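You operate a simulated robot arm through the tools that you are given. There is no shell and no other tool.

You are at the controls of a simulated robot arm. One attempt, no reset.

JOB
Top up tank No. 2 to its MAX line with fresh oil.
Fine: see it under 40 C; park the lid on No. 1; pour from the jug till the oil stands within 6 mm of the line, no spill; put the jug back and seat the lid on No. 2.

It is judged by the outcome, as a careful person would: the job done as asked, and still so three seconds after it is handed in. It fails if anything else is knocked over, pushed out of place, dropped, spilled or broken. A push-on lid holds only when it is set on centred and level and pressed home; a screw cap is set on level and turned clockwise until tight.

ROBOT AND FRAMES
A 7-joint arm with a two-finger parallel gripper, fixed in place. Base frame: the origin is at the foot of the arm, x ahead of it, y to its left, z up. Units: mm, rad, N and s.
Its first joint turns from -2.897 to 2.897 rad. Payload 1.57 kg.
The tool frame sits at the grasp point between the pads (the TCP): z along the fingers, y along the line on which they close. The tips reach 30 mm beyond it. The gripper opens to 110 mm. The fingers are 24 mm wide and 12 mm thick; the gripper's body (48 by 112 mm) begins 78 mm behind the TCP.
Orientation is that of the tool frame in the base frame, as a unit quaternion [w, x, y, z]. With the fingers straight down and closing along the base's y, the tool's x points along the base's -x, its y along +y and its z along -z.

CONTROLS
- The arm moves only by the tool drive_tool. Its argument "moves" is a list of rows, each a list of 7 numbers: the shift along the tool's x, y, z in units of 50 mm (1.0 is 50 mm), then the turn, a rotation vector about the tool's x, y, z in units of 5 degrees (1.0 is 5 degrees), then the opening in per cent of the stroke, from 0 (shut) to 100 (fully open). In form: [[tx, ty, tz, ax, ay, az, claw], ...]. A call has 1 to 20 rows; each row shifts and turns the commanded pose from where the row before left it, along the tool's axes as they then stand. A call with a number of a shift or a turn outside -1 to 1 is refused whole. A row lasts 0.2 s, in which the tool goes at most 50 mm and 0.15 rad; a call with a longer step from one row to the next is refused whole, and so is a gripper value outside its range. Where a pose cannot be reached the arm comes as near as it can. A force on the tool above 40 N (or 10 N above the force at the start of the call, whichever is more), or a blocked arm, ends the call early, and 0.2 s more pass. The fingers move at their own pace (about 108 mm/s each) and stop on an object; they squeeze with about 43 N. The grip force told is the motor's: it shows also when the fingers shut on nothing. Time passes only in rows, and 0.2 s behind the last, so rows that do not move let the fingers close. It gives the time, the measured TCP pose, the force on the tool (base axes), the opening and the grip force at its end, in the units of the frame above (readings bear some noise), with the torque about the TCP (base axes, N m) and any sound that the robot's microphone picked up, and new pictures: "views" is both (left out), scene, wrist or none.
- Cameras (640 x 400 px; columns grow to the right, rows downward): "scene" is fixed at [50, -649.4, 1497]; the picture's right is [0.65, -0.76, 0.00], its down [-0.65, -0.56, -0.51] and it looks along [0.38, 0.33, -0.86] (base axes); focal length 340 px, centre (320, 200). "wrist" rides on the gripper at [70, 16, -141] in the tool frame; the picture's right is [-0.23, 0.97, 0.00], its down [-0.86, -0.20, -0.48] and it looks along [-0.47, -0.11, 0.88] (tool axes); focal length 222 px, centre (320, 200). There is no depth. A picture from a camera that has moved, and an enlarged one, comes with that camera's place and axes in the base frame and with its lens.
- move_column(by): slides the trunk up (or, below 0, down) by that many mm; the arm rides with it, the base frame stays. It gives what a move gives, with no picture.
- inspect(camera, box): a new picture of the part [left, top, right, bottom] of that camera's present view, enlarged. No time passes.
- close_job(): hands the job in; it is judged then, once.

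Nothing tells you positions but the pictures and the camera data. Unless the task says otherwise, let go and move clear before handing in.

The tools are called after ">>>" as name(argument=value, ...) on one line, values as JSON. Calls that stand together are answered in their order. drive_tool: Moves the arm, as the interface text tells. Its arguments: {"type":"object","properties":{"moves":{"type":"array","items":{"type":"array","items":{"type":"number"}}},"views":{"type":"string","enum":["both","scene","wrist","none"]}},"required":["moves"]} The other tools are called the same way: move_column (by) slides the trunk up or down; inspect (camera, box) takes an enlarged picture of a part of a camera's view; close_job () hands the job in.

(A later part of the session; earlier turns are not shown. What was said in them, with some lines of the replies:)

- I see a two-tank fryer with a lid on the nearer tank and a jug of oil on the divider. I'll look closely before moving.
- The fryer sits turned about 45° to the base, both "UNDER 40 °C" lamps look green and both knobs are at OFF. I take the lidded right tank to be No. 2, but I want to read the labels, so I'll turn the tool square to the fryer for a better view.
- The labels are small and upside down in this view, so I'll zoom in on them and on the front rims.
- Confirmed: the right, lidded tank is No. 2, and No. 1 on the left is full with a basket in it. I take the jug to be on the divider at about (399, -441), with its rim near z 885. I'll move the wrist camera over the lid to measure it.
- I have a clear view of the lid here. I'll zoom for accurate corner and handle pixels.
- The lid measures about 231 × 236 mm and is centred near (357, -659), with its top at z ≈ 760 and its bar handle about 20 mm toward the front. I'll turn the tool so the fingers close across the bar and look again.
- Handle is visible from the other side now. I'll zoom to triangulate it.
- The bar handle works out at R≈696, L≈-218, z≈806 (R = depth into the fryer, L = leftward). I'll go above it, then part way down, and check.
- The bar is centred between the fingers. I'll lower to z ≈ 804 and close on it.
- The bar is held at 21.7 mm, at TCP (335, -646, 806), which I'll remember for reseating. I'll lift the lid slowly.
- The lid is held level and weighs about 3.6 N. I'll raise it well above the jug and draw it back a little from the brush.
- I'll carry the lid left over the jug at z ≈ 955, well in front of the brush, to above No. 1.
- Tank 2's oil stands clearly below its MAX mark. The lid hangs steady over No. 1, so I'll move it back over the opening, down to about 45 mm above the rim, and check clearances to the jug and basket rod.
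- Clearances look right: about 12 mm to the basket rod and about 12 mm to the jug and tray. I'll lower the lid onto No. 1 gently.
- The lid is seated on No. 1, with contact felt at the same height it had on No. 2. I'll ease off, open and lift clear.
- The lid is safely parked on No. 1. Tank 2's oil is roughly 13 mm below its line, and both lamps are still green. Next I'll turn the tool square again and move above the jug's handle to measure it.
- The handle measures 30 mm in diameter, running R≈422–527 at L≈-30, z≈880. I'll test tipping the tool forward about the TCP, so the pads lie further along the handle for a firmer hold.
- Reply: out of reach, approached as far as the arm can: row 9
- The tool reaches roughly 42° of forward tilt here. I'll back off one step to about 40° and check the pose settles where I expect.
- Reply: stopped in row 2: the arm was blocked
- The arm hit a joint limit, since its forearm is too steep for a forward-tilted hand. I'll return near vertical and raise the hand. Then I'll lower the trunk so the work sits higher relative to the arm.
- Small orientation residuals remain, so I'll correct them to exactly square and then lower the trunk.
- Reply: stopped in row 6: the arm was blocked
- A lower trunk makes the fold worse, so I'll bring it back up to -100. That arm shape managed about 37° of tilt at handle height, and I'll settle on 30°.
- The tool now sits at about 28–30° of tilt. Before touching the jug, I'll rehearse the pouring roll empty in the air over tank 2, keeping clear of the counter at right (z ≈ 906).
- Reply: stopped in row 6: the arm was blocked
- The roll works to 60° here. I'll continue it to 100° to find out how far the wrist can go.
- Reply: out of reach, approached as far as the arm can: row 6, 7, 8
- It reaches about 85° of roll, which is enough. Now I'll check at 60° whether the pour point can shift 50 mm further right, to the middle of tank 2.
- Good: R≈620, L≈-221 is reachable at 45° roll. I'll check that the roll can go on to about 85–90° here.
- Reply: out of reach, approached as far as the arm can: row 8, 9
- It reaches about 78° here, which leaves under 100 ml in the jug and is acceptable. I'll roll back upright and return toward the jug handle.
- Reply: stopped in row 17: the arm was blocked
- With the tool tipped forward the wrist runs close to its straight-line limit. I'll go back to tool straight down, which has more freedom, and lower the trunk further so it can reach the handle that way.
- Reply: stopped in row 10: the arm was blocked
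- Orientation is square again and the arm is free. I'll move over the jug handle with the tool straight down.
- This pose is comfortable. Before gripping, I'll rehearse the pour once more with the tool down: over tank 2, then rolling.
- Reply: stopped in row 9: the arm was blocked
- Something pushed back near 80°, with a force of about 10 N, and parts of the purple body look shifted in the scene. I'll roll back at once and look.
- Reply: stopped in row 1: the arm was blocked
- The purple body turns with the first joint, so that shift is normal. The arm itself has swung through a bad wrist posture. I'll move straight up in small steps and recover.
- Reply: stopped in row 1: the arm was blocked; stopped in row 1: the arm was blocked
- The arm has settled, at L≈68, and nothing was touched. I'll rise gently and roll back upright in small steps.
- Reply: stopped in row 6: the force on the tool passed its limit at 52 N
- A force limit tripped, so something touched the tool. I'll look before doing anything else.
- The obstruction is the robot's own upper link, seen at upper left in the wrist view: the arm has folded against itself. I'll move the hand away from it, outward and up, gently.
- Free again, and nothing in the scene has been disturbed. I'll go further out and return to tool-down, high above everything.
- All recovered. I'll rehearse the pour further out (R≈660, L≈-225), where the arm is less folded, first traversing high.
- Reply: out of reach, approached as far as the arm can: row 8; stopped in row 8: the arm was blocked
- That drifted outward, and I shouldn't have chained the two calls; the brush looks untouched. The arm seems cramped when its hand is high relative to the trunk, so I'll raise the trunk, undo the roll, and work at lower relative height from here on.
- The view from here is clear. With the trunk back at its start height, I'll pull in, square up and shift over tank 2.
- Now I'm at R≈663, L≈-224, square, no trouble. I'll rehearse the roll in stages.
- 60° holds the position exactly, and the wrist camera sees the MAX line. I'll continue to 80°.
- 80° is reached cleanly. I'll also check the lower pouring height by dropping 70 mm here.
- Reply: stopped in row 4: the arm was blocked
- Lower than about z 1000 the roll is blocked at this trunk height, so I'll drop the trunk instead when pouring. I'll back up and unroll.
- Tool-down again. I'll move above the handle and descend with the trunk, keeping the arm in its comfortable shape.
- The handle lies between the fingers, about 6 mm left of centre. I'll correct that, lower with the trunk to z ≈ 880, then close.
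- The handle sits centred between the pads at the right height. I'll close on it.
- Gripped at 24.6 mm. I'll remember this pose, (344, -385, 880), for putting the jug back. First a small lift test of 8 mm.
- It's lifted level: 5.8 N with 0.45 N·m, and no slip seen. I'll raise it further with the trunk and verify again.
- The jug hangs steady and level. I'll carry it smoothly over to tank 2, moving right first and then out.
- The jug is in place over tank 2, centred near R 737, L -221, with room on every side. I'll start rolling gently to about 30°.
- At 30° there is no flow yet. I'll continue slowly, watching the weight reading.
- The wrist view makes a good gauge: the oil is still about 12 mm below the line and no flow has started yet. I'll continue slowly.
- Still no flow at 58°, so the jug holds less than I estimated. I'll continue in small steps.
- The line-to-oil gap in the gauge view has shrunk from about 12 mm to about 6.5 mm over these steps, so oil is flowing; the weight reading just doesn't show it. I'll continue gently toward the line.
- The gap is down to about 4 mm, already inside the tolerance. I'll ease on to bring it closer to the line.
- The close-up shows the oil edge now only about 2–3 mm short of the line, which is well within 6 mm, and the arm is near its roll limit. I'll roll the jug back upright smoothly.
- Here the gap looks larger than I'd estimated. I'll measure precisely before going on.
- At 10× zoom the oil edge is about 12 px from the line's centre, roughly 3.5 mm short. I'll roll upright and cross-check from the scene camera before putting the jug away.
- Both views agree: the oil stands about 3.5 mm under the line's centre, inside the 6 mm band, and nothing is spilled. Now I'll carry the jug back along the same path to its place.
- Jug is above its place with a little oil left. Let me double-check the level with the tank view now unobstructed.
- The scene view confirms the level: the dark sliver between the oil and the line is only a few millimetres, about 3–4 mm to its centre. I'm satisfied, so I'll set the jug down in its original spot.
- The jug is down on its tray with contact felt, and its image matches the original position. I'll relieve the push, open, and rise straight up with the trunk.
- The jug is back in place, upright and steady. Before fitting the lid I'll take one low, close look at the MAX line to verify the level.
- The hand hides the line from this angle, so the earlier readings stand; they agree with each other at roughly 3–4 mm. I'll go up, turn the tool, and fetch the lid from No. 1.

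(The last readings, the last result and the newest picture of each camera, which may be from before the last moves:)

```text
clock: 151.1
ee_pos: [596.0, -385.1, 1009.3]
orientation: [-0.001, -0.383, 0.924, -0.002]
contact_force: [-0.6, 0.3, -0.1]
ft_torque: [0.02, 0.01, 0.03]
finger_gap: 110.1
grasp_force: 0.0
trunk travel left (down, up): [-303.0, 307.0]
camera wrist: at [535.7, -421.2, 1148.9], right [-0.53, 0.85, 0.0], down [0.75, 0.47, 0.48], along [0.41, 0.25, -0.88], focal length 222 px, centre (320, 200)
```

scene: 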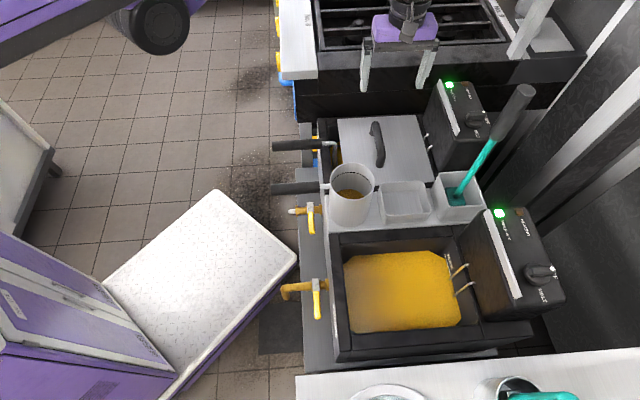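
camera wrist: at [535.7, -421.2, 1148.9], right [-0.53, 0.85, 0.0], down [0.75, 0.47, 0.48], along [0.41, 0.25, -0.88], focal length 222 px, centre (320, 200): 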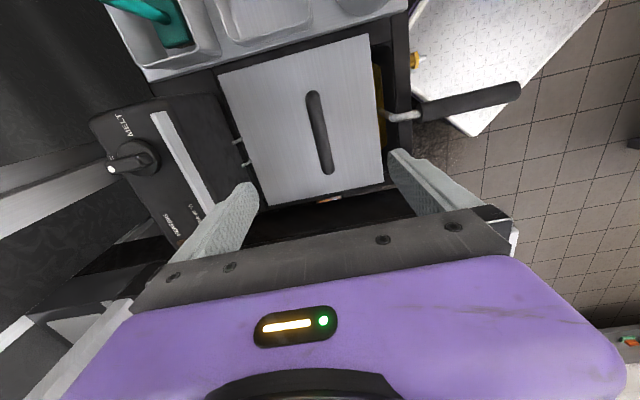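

I'm directly over the lid handle, in the same pose as when I released it. I'll descend and grip.

>>> drive_tool(moves=[[0, 0, 0.8, 0, 0, 0, 100], [0, 0, 0.9, 0, 0, 0, 100], [0, 0, 0.9, 0, 0, 0, 100], [0, 0, 0.7, 0, 0, 0, 100], [0, 0, 0.4, 0, 0, 0, 100], [0, 0, 0.32, 0, 0, 0, 100], [0, 0, 0, 0, 0, 0, 100], [0, 0, 0, 0, 0, 0, 50], [0, 0, 0, 0, 0, 0, 10], [0, 0, 0, 0, 0, 0, 0], [0, 0, 0, 0, 0, 0, 0], [0, 0, 0, 0, 0, 0, 0]])

```text
clock: 153.7
ee_pos: [597.1, -387.8, 805.1]
orientation: [-0.001, -0.383, 0.924, -0.002]
contact_force: [-1.3, 0.9, 0.7]
ft_torque: [-0.01, 0.05, -0.01]
finger_gap: 21.3
grasp_force: 35.2
trunk travel left (down, up): [-303.0, 307.0]
camera wrist: at [539.0, -423.5, 946.3], right [-0.53, 0.85, 0.0], down [0.75, 0.47, 0.48], along [0.41, 0.25, -0.88], focal length 222 px, centre (320, 200)
```

scene: 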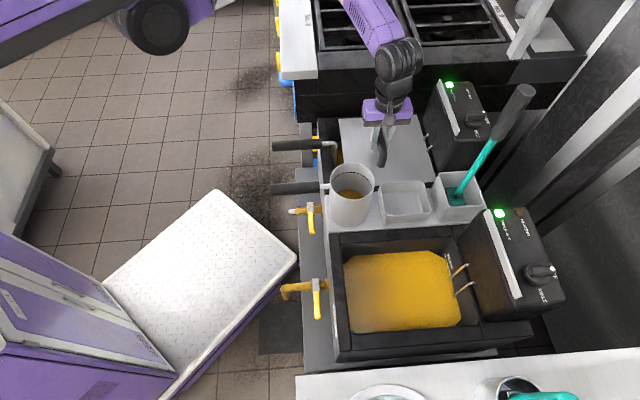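
wrist: 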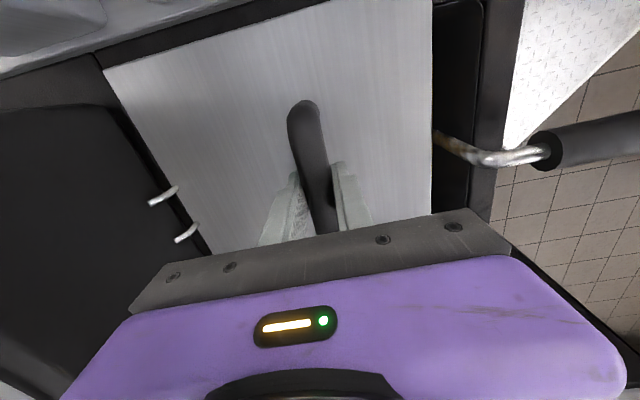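

Gripped at 21.3 mm. I'll lift straight up, then draw back and carry it over the jug, as before.

>>> drive_tool(moves=[[0, 0, -0.2, 0, 0, 0, 0], [0, 0, -0.3, 0, 0, 0, 0], [0, 0, -0.5, 0, 0, 0, 0], [0, 0, -0.8, 0, 0, 0, 0], [0, 0, -0.8, 0, 0, 0, 0], [0, 0, -0.8, 0, 0, 0, 0], [0, 0, -0.6, 0, 0, 0, 0], [0, 0.5, 0, 0, 0, 0, 0], [0, 0.5, 0, 0, 0, 0, 0], [0, 0.4, 0, 0, 0, 0, 0], [0, 0, 0, 0, 0, 0, 0]])

```text
clock: 156.1
ee_pos: [547.0, -336.5, 1006.2]
orientation: [-0.002, -0.383, 0.924, -0.002]
contact_force: [-0.9, -0.4, -3.4]
ft_torque: [0.02, 0.06, -0.03]
finger_gap: 21.4
grasp_force: 34.7
trunk travel left (down, up): [-303.0, 307.0]
camera wrist: at [487.6, -372.2, 1145.9], right [-0.53, 0.85, 0.0], down [0.75, 0.47, 0.48], along [0.41, 0.25, -0.88], focal length 222 px, centre (320, 200)
```

scene: 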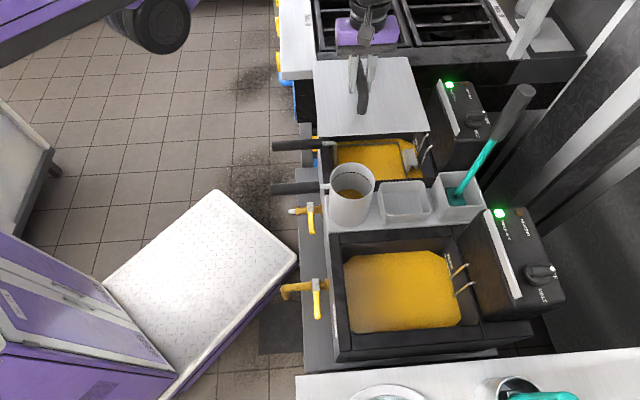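
wrist: 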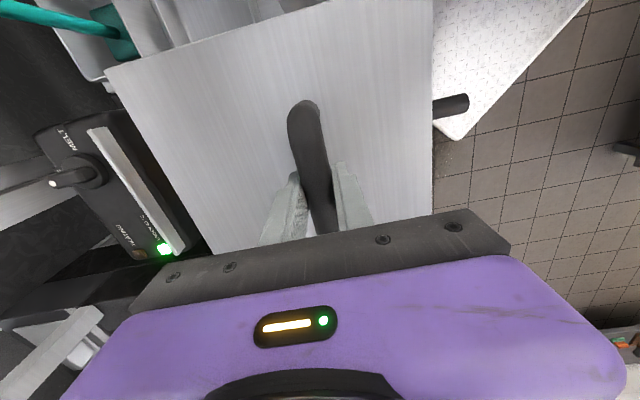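

The lid sits in the hand exactly as before. I'll carry it right, back over tank 2.

>>> drive_tool(moves=[[0.4, 0, 0, 0, 0, 0, 0], [0.75, 0, 0, 0, 0, 0, 0], [0.8, 0, 0, 0, 0, 0, 0], [0.8, 0, 0, 0, 0, 0, 0], [0.8, 0, 0, 0, 0, 0, 0], [0.8, 0, 0, 0, 0, 0, 0], [0.8, 0, 0, 0, 0, 0, 0], [0.8, 0, 0, 0, 0, 0, 0], [0.8, 0, 0, 0, 0, 0, 0], [0.61, 0, 0, 0, 0, 0, 0], [0, -0.4, 0, 0, 0, 0, 0], [0, -0.5, 0, 0, 0, 0, 0], [0, -0.45, 0, 0, 0, 0, 0], [0, 0, 0, 0, 0, 0, 0]])

```text
clock: 159.1
ee_pos: [333.0, -642.5, 1007.2]
orientation: [-0.001, -0.382, 0.924, -0.002]
contact_force: [-0.9, 0.3, -4.2]
ft_torque: [0.07, 0.07, 0.0]
finger_gap: 21.2
grasp_force: 34.7
trunk travel left (down, up): [-303.0, 307.0]
camera wrist: at [275.1, -679.3, 1147.8], right [-0.53, 0.85, 0.0], down [0.75, 0.47, 0.48], along [0.41, 0.25, -0.88], focal length 222 px, centre (320, 200)
```

scene: 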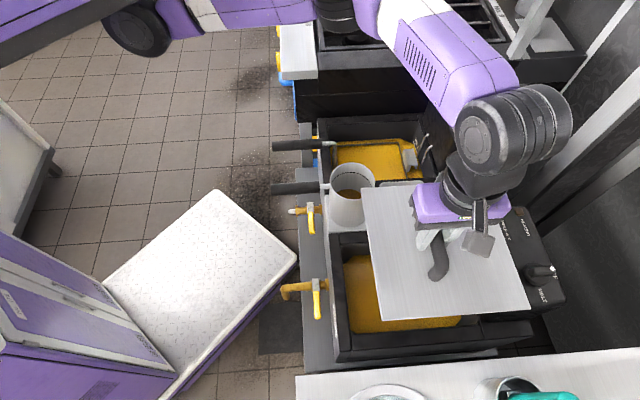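
wrist: 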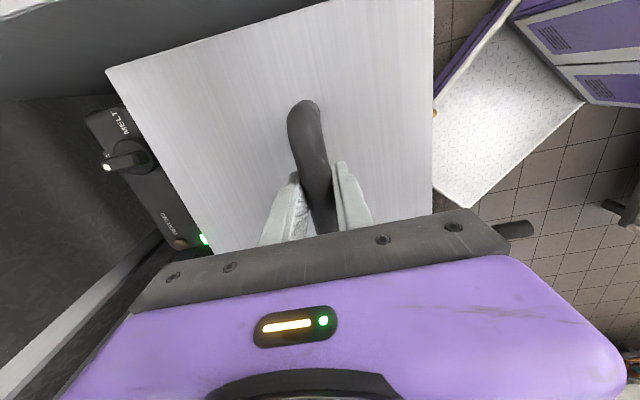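

I need about 4 mm further back and 2.6 mm right to match the original lid position. I'll correct and lower to about 40 mm above the rim.

>>> drive_tool(moves=[[0.052, -0.076, 0, 0, 0, 0, 0], [0, 0, 0.7, 0, 0, 0, 0], [0, 0, 0.8, 0, 0, 0, 0], [0, 0, 0.8, 0, 0, 0, 0], [0, 0, 0.6, 0, 0, 0, 0], [0, 0, 0.3, 0, 0, 0, 0], [0, 0, 0, 0, 0, 0, 0], [0, 0, 0, 0, 0, 0, 0]])

>>> inspect(camera="scene", box=[340, 220, 500, 360])

```text
clock: 160.9
ee_pos: [336.3, -648.7, 847.2]
orientation: [-0.001, -0.383, 0.924, -0.001]
contact_force: [0.0, -0.2, -4.1]
ft_torque: [0.01, 0.09, 0.01]
finger_gap: 21.6
grasp_force: 35.0
trunk travel left (down, up): [-303.0, 307.0]
camera wrist: at [277.6, -684.8, 987.3], right [-0.53, 0.85, 0.0], down [0.75, 0.47, 0.48], along [0.41, 0.25, -0.88], focal length 222 px, centre (320, 200)
```

scene: 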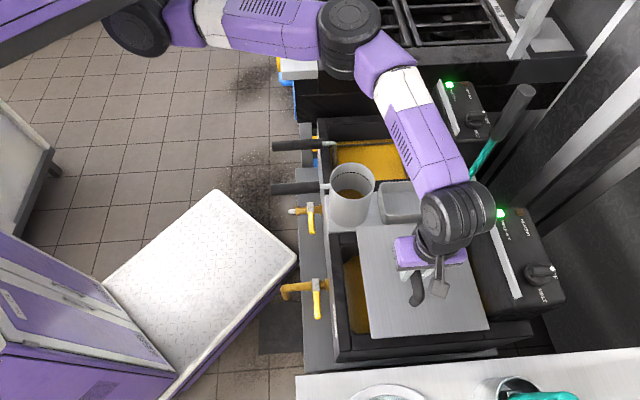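
wrist: 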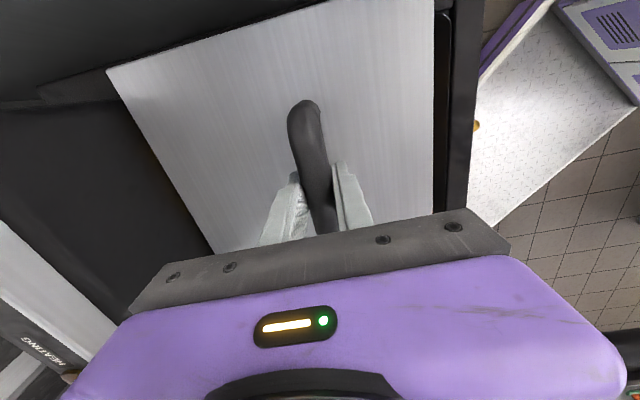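

```text
2.86 times, centred on (420, 290) of scene
camera zoom: at [50.0, -649.4, 1497.0], right [0.65, -0.76, 0.0], down [-0.65, -0.56, -0.51], along [0.38, 0.33, -0.86], focal length 973 px, centre (34, -57)
```

zoom: 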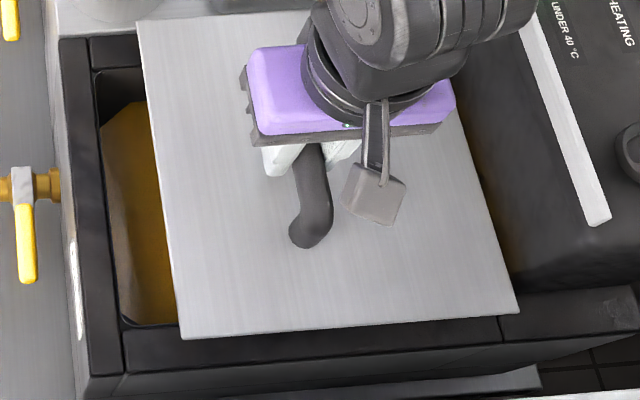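

It matches the original picture to within 2–3 mm. I'll nudge it back 2.5 mm and lower until it seats, pressing lightly.

>>> drive_tool(moves=[[0, -0.05, 0.2, 0, 0, 0, 0], [0, 0, 0.25, 0, 0, 0, 0], [0, 0, 0.17, 0, 0, 0, 0], [0, 0, 0.1, 0, 0, 0, 0], [0, 0, 0.06, 0, 0, 0, 0], [0, 0, 0.04, 0, 0, 0, 0], [0, 0, 0.03, 0, 0, 0, 0], [0, 0, 0, 0, 0, 0, 0]])

>>> inspect(camera="scene", box=[340, 220, 500, 360])

```text
clock: 162.7
ee_pos: [336.4, -651.8, 804.9]
orientation: [-0.001, -0.384, 0.923, -0.002]
contact_force: [0.7, -0.4, -2.8]
ft_torque: [-0.19, -0.14, 0.08]
finger_gap: 21.3
grasp_force: 34.7
trunk travel left (down, up): [-303.0, 307.0]
camera wrist: at [276.6, -688.4, 946.5], right [-0.53, 0.85, 0.0], down [0.75, 0.47, 0.48], along [0.41, 0.25, -0.88], focal length 222 px, centre (320, 200)
```

scene: 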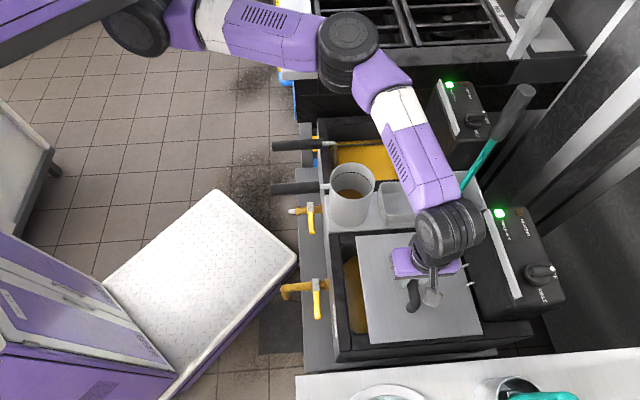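
wrist: 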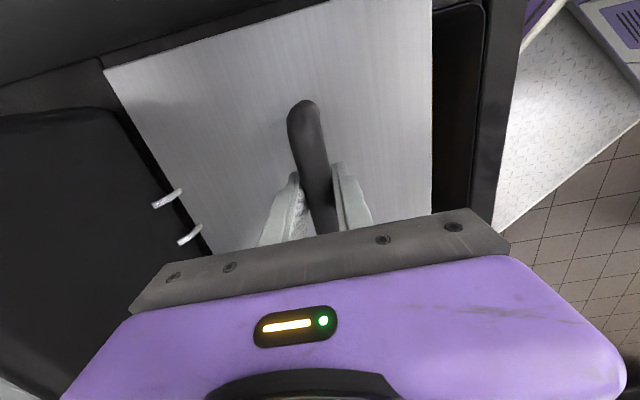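

```text
2.86 times, centred on (420, 290) of scene
camera zoom: at [50.0, -649.4, 1497.0], right [0.65, -0.76, 0.0], down [-0.65, -0.56, -0.51], along [0.38, 0.33, -0.86], focal length 973 px, centre (34, -57)
```

zoom: 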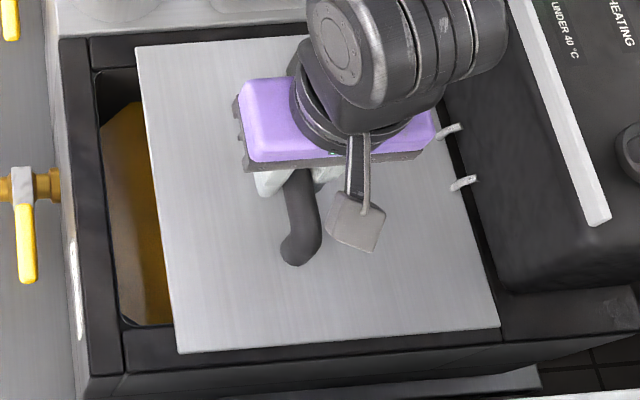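

>>> inspect(camera="wrist", box=[90, 140, 250, 260])

>>> inspect(camera="scene", box=[430, 230, 490, 340])

```text
3.33 times, centred on (170, 200) of wrist
camera zoom: at [276.6, -688.4, 946.5], right [-0.53, 0.85, 0.0], down [0.75, 0.47, 0.48], along [0.41, 0.25, -0.88], focal length 740 px, centre (820, 200)
```

zoom: 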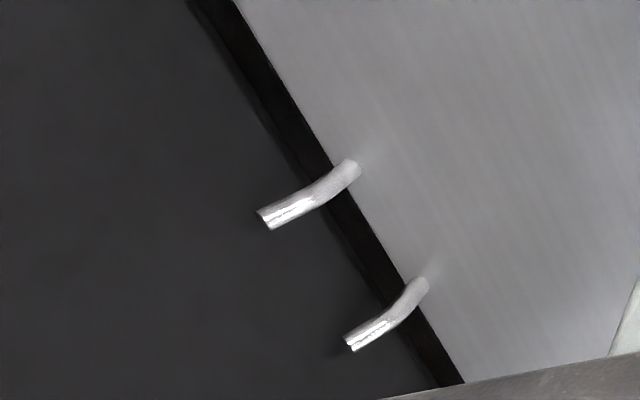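

```text
3.64 times, centred on (460, 285) of scene
camera zoom: at [50.0, -649.4, 1497.0], right [0.65, -0.76, 0.0], down [-0.65, -0.56, -0.51], along [0.38, 0.33, -0.86], focal length 1238 px, centre (-189, -109)
```

zoom: 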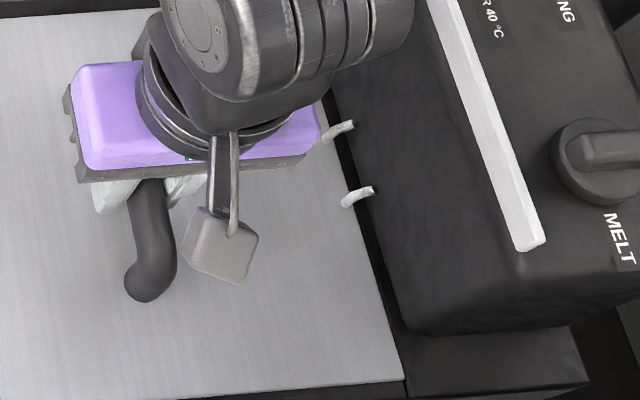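

The lid's rear edge is about 3 mm too far back, overlapping the element leads slightly. I'll lift a few millimetres, shift 3.5 mm forward and 2.5 mm left to match the original, and lower again.

>>> drive_tool(moves=[[0, 0, -0.2, 0, 0, 0, 0], [-0.05, 0.075, 0, 0, 0, 0, 0], [0, 0, 0, 0, 0, 0, 0], [0, 0, 0, 0, 0, 0, 0]])

>>> inspect(camera="wrist", box=[90, 140, 250, 260])

```text
clock: 163.7
ee_pos: [335.9, -647.5, 816.4]
orientation: [-0.001, -0.383, 0.924, -0.001]
contact_force: [0.0, 0.6, -3.9]
ft_torque: [0.04, 0.03, -0.02]
finger_gap: 21.6
grasp_force: 34.3
trunk travel left (down, up): [-303.0, 307.0]
camera wrist: at [277.1, -683.5, 955.8], right [-0.53, 0.85, 0.0], down [0.75, 0.47, 0.48], along [0.41, 0.25, -0.88], focal length 222 px, centre (320, 200)
```

scene: 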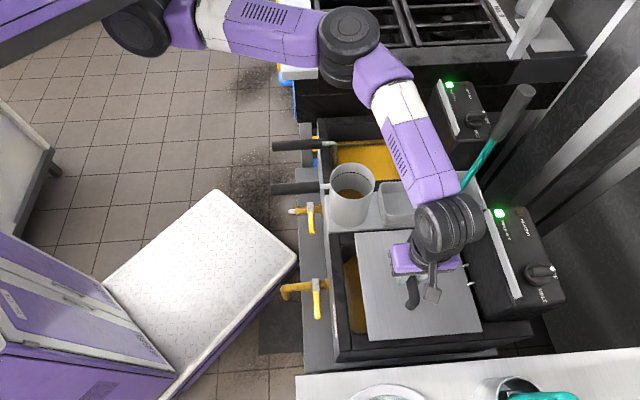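
wrist: 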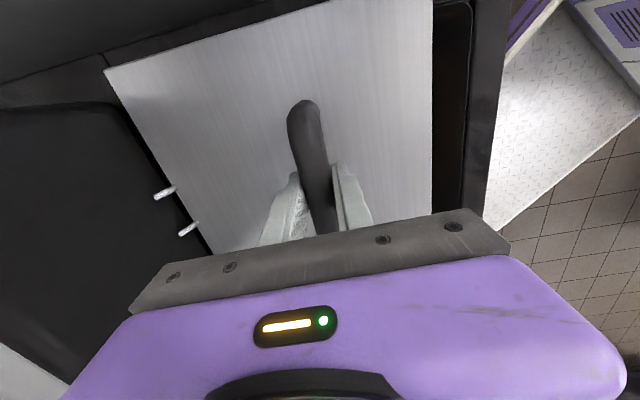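

```text
3.33 times, centred on (170, 200) of wrist
camera zoom: at [277.1, -683.5, 955.8], right [-0.53, 0.85, 0.0], down [0.75, 0.47, 0.48], along [0.41, 0.25, -0.88], focal length 740 px, centre (820, 200)
```

zoom: 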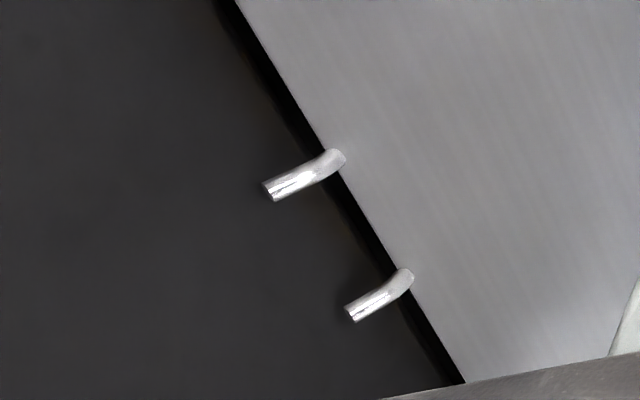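

Now the hand and lid match the original pose to within about 1 mm. I'll lower onto the rim and press lightly.

>>> drive_tool(moves=[[0, 0, 0.1, 0, 0, 0, 0], [0, 0, 0.1, 0, 0, 0, 0], [0, 0, 0.05, 0, 0, 0, 0], [0, 0, 0.04, 0, 0, 0, 0], [0, 0, 0, 0, 0, 0, 0]])

>>> inspect(camera="wrist", box=[90, 140, 250, 260])

```text
clock: 164.9
ee_pos: [334.8, -647.3, 802.6]
orientation: [-0.003, -0.383, 0.924, -0.004]
contact_force: [0.2, -0.9, 26.6]
ft_torque: [-0.01, 0.01, 0.03]
finger_gap: 22.0
grasp_force: 34.5
trunk travel left (down, up): [-303.0, 307.0]
camera wrist: at [276.7, -683.3, 942.2], right [-0.53, 0.85, -0.01], down [0.75, 0.47, 0.47], along [0.41, 0.25, -0.88], focal length 222 px, centre (320, 200)
```

scene: 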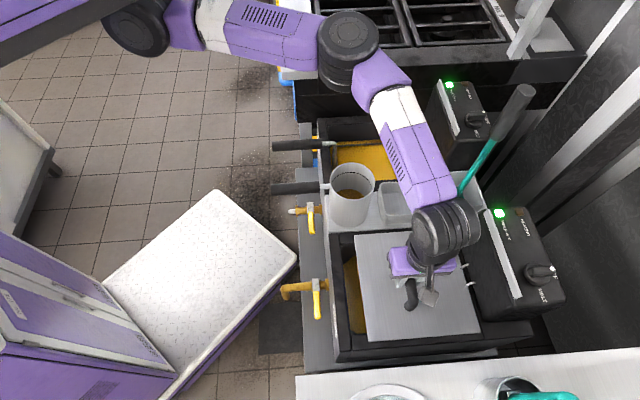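
wrist: 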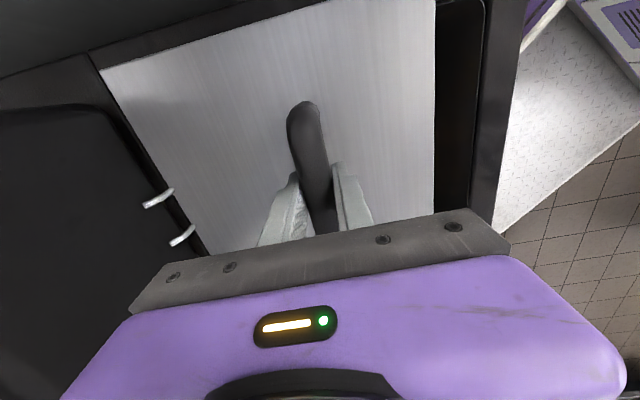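

```text
3.33 times, centred on (170, 200) of wrist
camera zoom: at [276.7, -683.3, 942.2], right [-0.53, 0.85, -0.01], down [0.75, 0.47, 0.47], along [0.41, 0.25, -0.88], focal length 740 px, centre (820, 200)
```

zoom: 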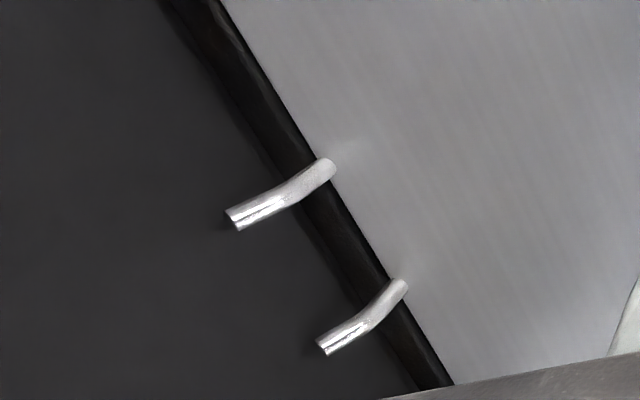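

The lid is firmly down, pressed with about 27 N and level. I'll ease off, release and lift away.

>>> drive_tool(moves=[[0, 0, -0.04, 0, 0, 0, 0], [0, 0, -0.02, 0, 0, 0, 0], [0, 0, 0, 0, 0, 0, 0]], views="none")

>>> drive_tool(moves=[[0, 0, 0, 0, 0, 0, 25], [0, 0, 0, 0, 0, 0, 50], [0, 0, 0, 0, 0, 0, 80], [0, 0, 0, 0, 0, 0, 100], [0, 0, 0, 0, 0, 0, 100], [0, 0, -0.3, 0, 0, 0, 100], [0, 0, -0.7, 0, 0, 0, 100], [0, 0, -0.9, 0, 0, 0, 100], [0, 0, -0.9, 0, 0, 0, 100], [0, 0, -0.9, 0, 0, 0, 100], [0, 0, -0.9, 0, 0, 0, 100], [0, 0, 0, 0, 0, 0, 100]])

>>> inspect(camera="scene", box=[340, 220, 500, 360])

>>> inspect(camera="wrist", box=[180, 30, 400, 250])

```text
clock: 165.7
ee_pos: [336.1, -646.7, 802.9]
orientation: [0.0, -0.382, 0.924, 0.0]
contact_force: [-1.3, -0.7, -1.8]
ft_torque: [-0.2, 0.26, -0.09]
finger_gap: 21.6
grasp_force: 34.0
trunk travel left (down, up): [-303.0, 307.0]
```

```text
clock: 168.3
ee_pos: [338.8, -644.0, 1034.6]
orientation: [-0.001, -0.384, 0.923, -0.001]
contact_force: [-1.7, -0.3, 0.5]
ft_torque: [0.0, 0.0, 0.03]
finger_gap: 110.1
grasp_force: 0.1
trunk travel left (down, up): [-303.0, 307.0]
camera wrist: at [280.0, -680.1, 1174.0], right [-0.53, 0.85, 0.0], down [0.75, 0.47, 0.48], along [0.41, 0.25, -0.88], focal length 222 px, centre (320, 200)
```

scene: 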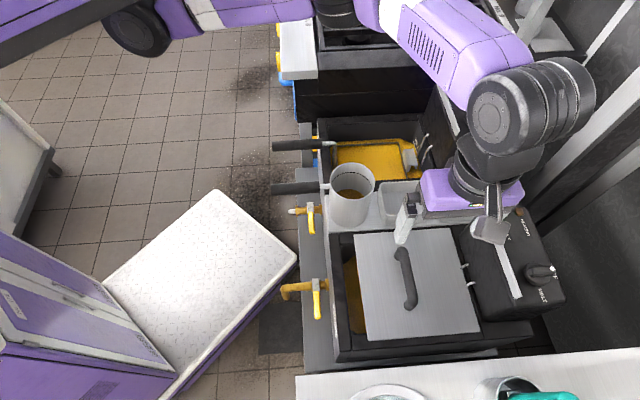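
wrist: 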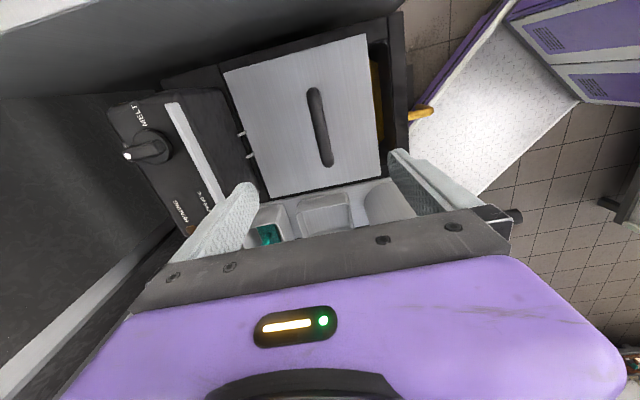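

```text
2.86 times, centred on (420, 290) of scene
camera zoom: at [50.0, -649.4, 1497.0], right [0.65, -0.76, 0.0], down [-0.65, -0.56, -0.51], along [0.38, 0.33, -0.86], focal length 973 px, centre (34, -57)
```

zoom: 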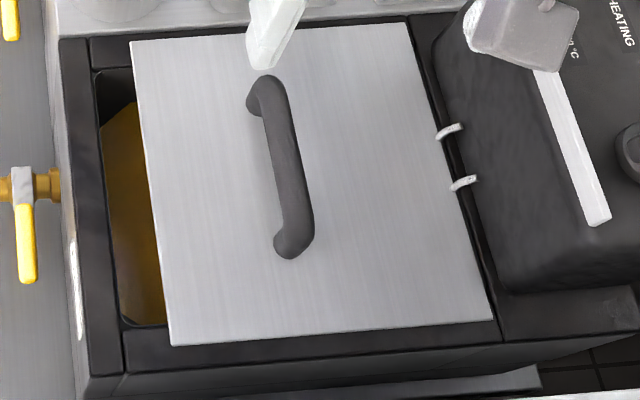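

```text
1.82 times, centred on (290, 140) of wrist
camera zoom: at [280.0, -680.1, 1174.0], right [-0.53, 0.85, 0.0], down [0.75, 0.47, 0.48], along [0.41, 0.25, -0.88], focal length 404 px, centre (374, 309)
```

zoom: 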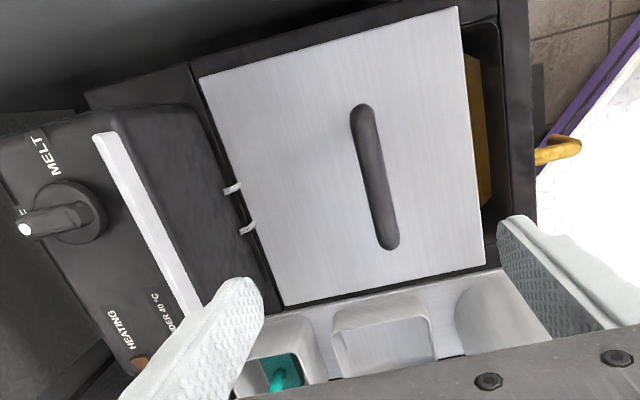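

The lid is level on No. 2's rims, within about 4–5 mm of where it started and well overlapped on both sides. The jug, basket and brush are all in place. I'll draw the arm clear and do a final check.

>>> drive_tool(moves=[[0, 0.5, -0.5, 0, 0, 0, 100], [0, 0.7, -0.3, 0, 0, 0, 100], [0, 0.5, 0, 0, 0, 0, 100], [0, 0, 0, 0, 0, 0, 100], [0, 0, 0, 0, 0, 0, 100]])

>>> inspect(camera="scene", box=[260, 80, 580, 360])

>>> inspect(camera="wrist", box=[180, 30, 440, 250])

```text
clock: 169.5
ee_pos: [274.6, -585.1, 1074.8]
orientation: [-0.002, -0.383, 0.924, -0.001]
contact_force: [-0.5, 0.2, 0.2]
ft_torque: [0.03, -0.01, -0.02]
finger_gap: 110.0
grasp_force: 0.1
trunk travel left (down, up): [-303.0, 307.0]
camera wrist: at [215.2, -621.9, 1215.3], right [-0.53, 0.85, 0.0], down [0.75, 0.47, 0.48], along [0.41, 0.25, -0.88], focal length 222 px, centre (320, 200)
```

scene: 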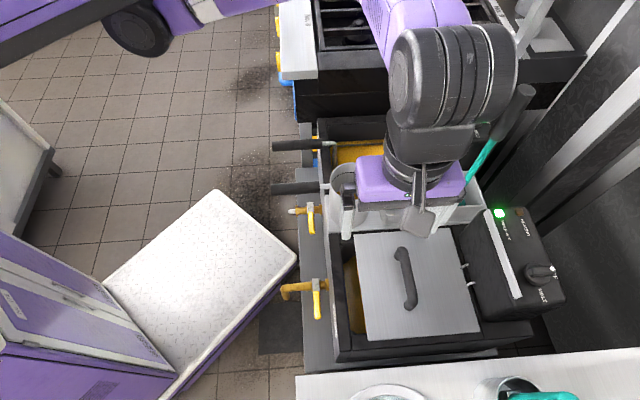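
wrist: 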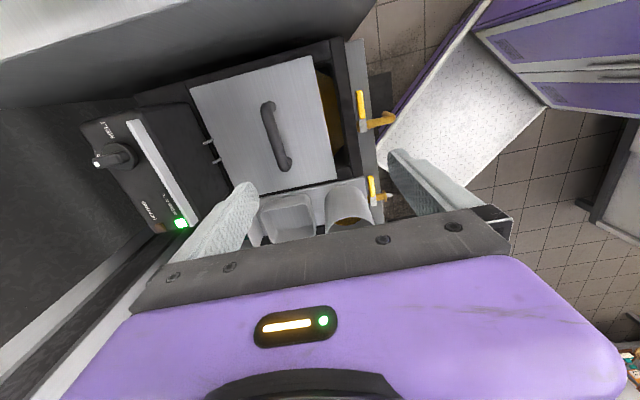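

```text
1.43 times, centred on (420, 220) of scene
camera zoom: at [50.0, -649.4, 1497.0], right [0.65, -0.76, 0.0], down [-0.65, -0.56, -0.51], along [0.38, 0.33, -0.86], focal length 486 px, centre (177, 171)
```

zoom: 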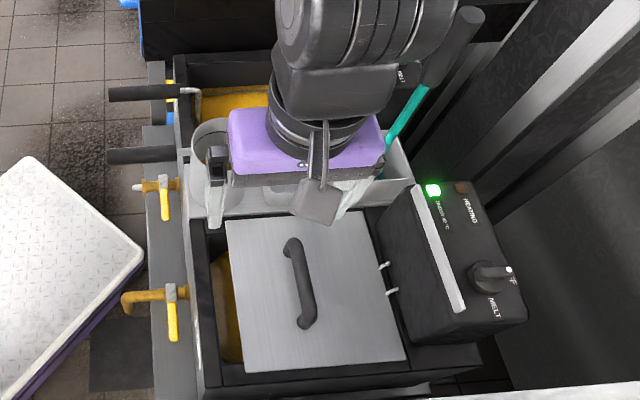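

```text
1.82 times, centred on (310, 140) of wrist
camera zoom: at [215.2, -621.9, 1215.3], right [-0.53, 0.85, 0.0], down [0.75, 0.47, 0.48], along [0.41, 0.25, -0.88], focal length 404 px, centre (338, 309)
```

zoom: 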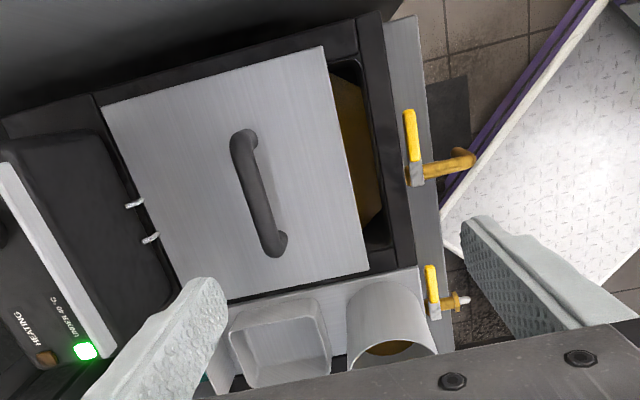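

Everything is in its place: the lid sits level on No. 2, the jug is upright on its tray, and the lamps are green. The arm is clear and holding nothing, so I'll hand the job in.

>>> close_job()

```text
The job is handed in.
```

Tank No. 2 is topped up with oil from the jug, and I've handed the job in. I read the oil as about 3–4 mm below the centre of the MAX line, inside the 6 mm limit. That comes from camera views that differed by about a millimetre.

- **Temperature:** the "UNDER 40 °C" lamp on No. 2 was green from start to finish, and the knob was at OFF.
- **Lid:** I parked it on No. 1 while pouring, then set it back on No. 2 and pressed it down level. It sits about 4–5 mm forward and left of where it started. It overlaps both side rims; its rear edge falls at or just short of the back rim.
- **Jug:** it is back on its tray in its original spot with a little oil left in it. I saw no spill.
- **While rehearsing the pour:** with no jug in hand, the arm swung out of control once over the fryer. It later pressed against its own upper link, with about 52 N on the tool. It also drifted toward the brush at one point without touching it. I saw nothing knocked or moved by any of this.
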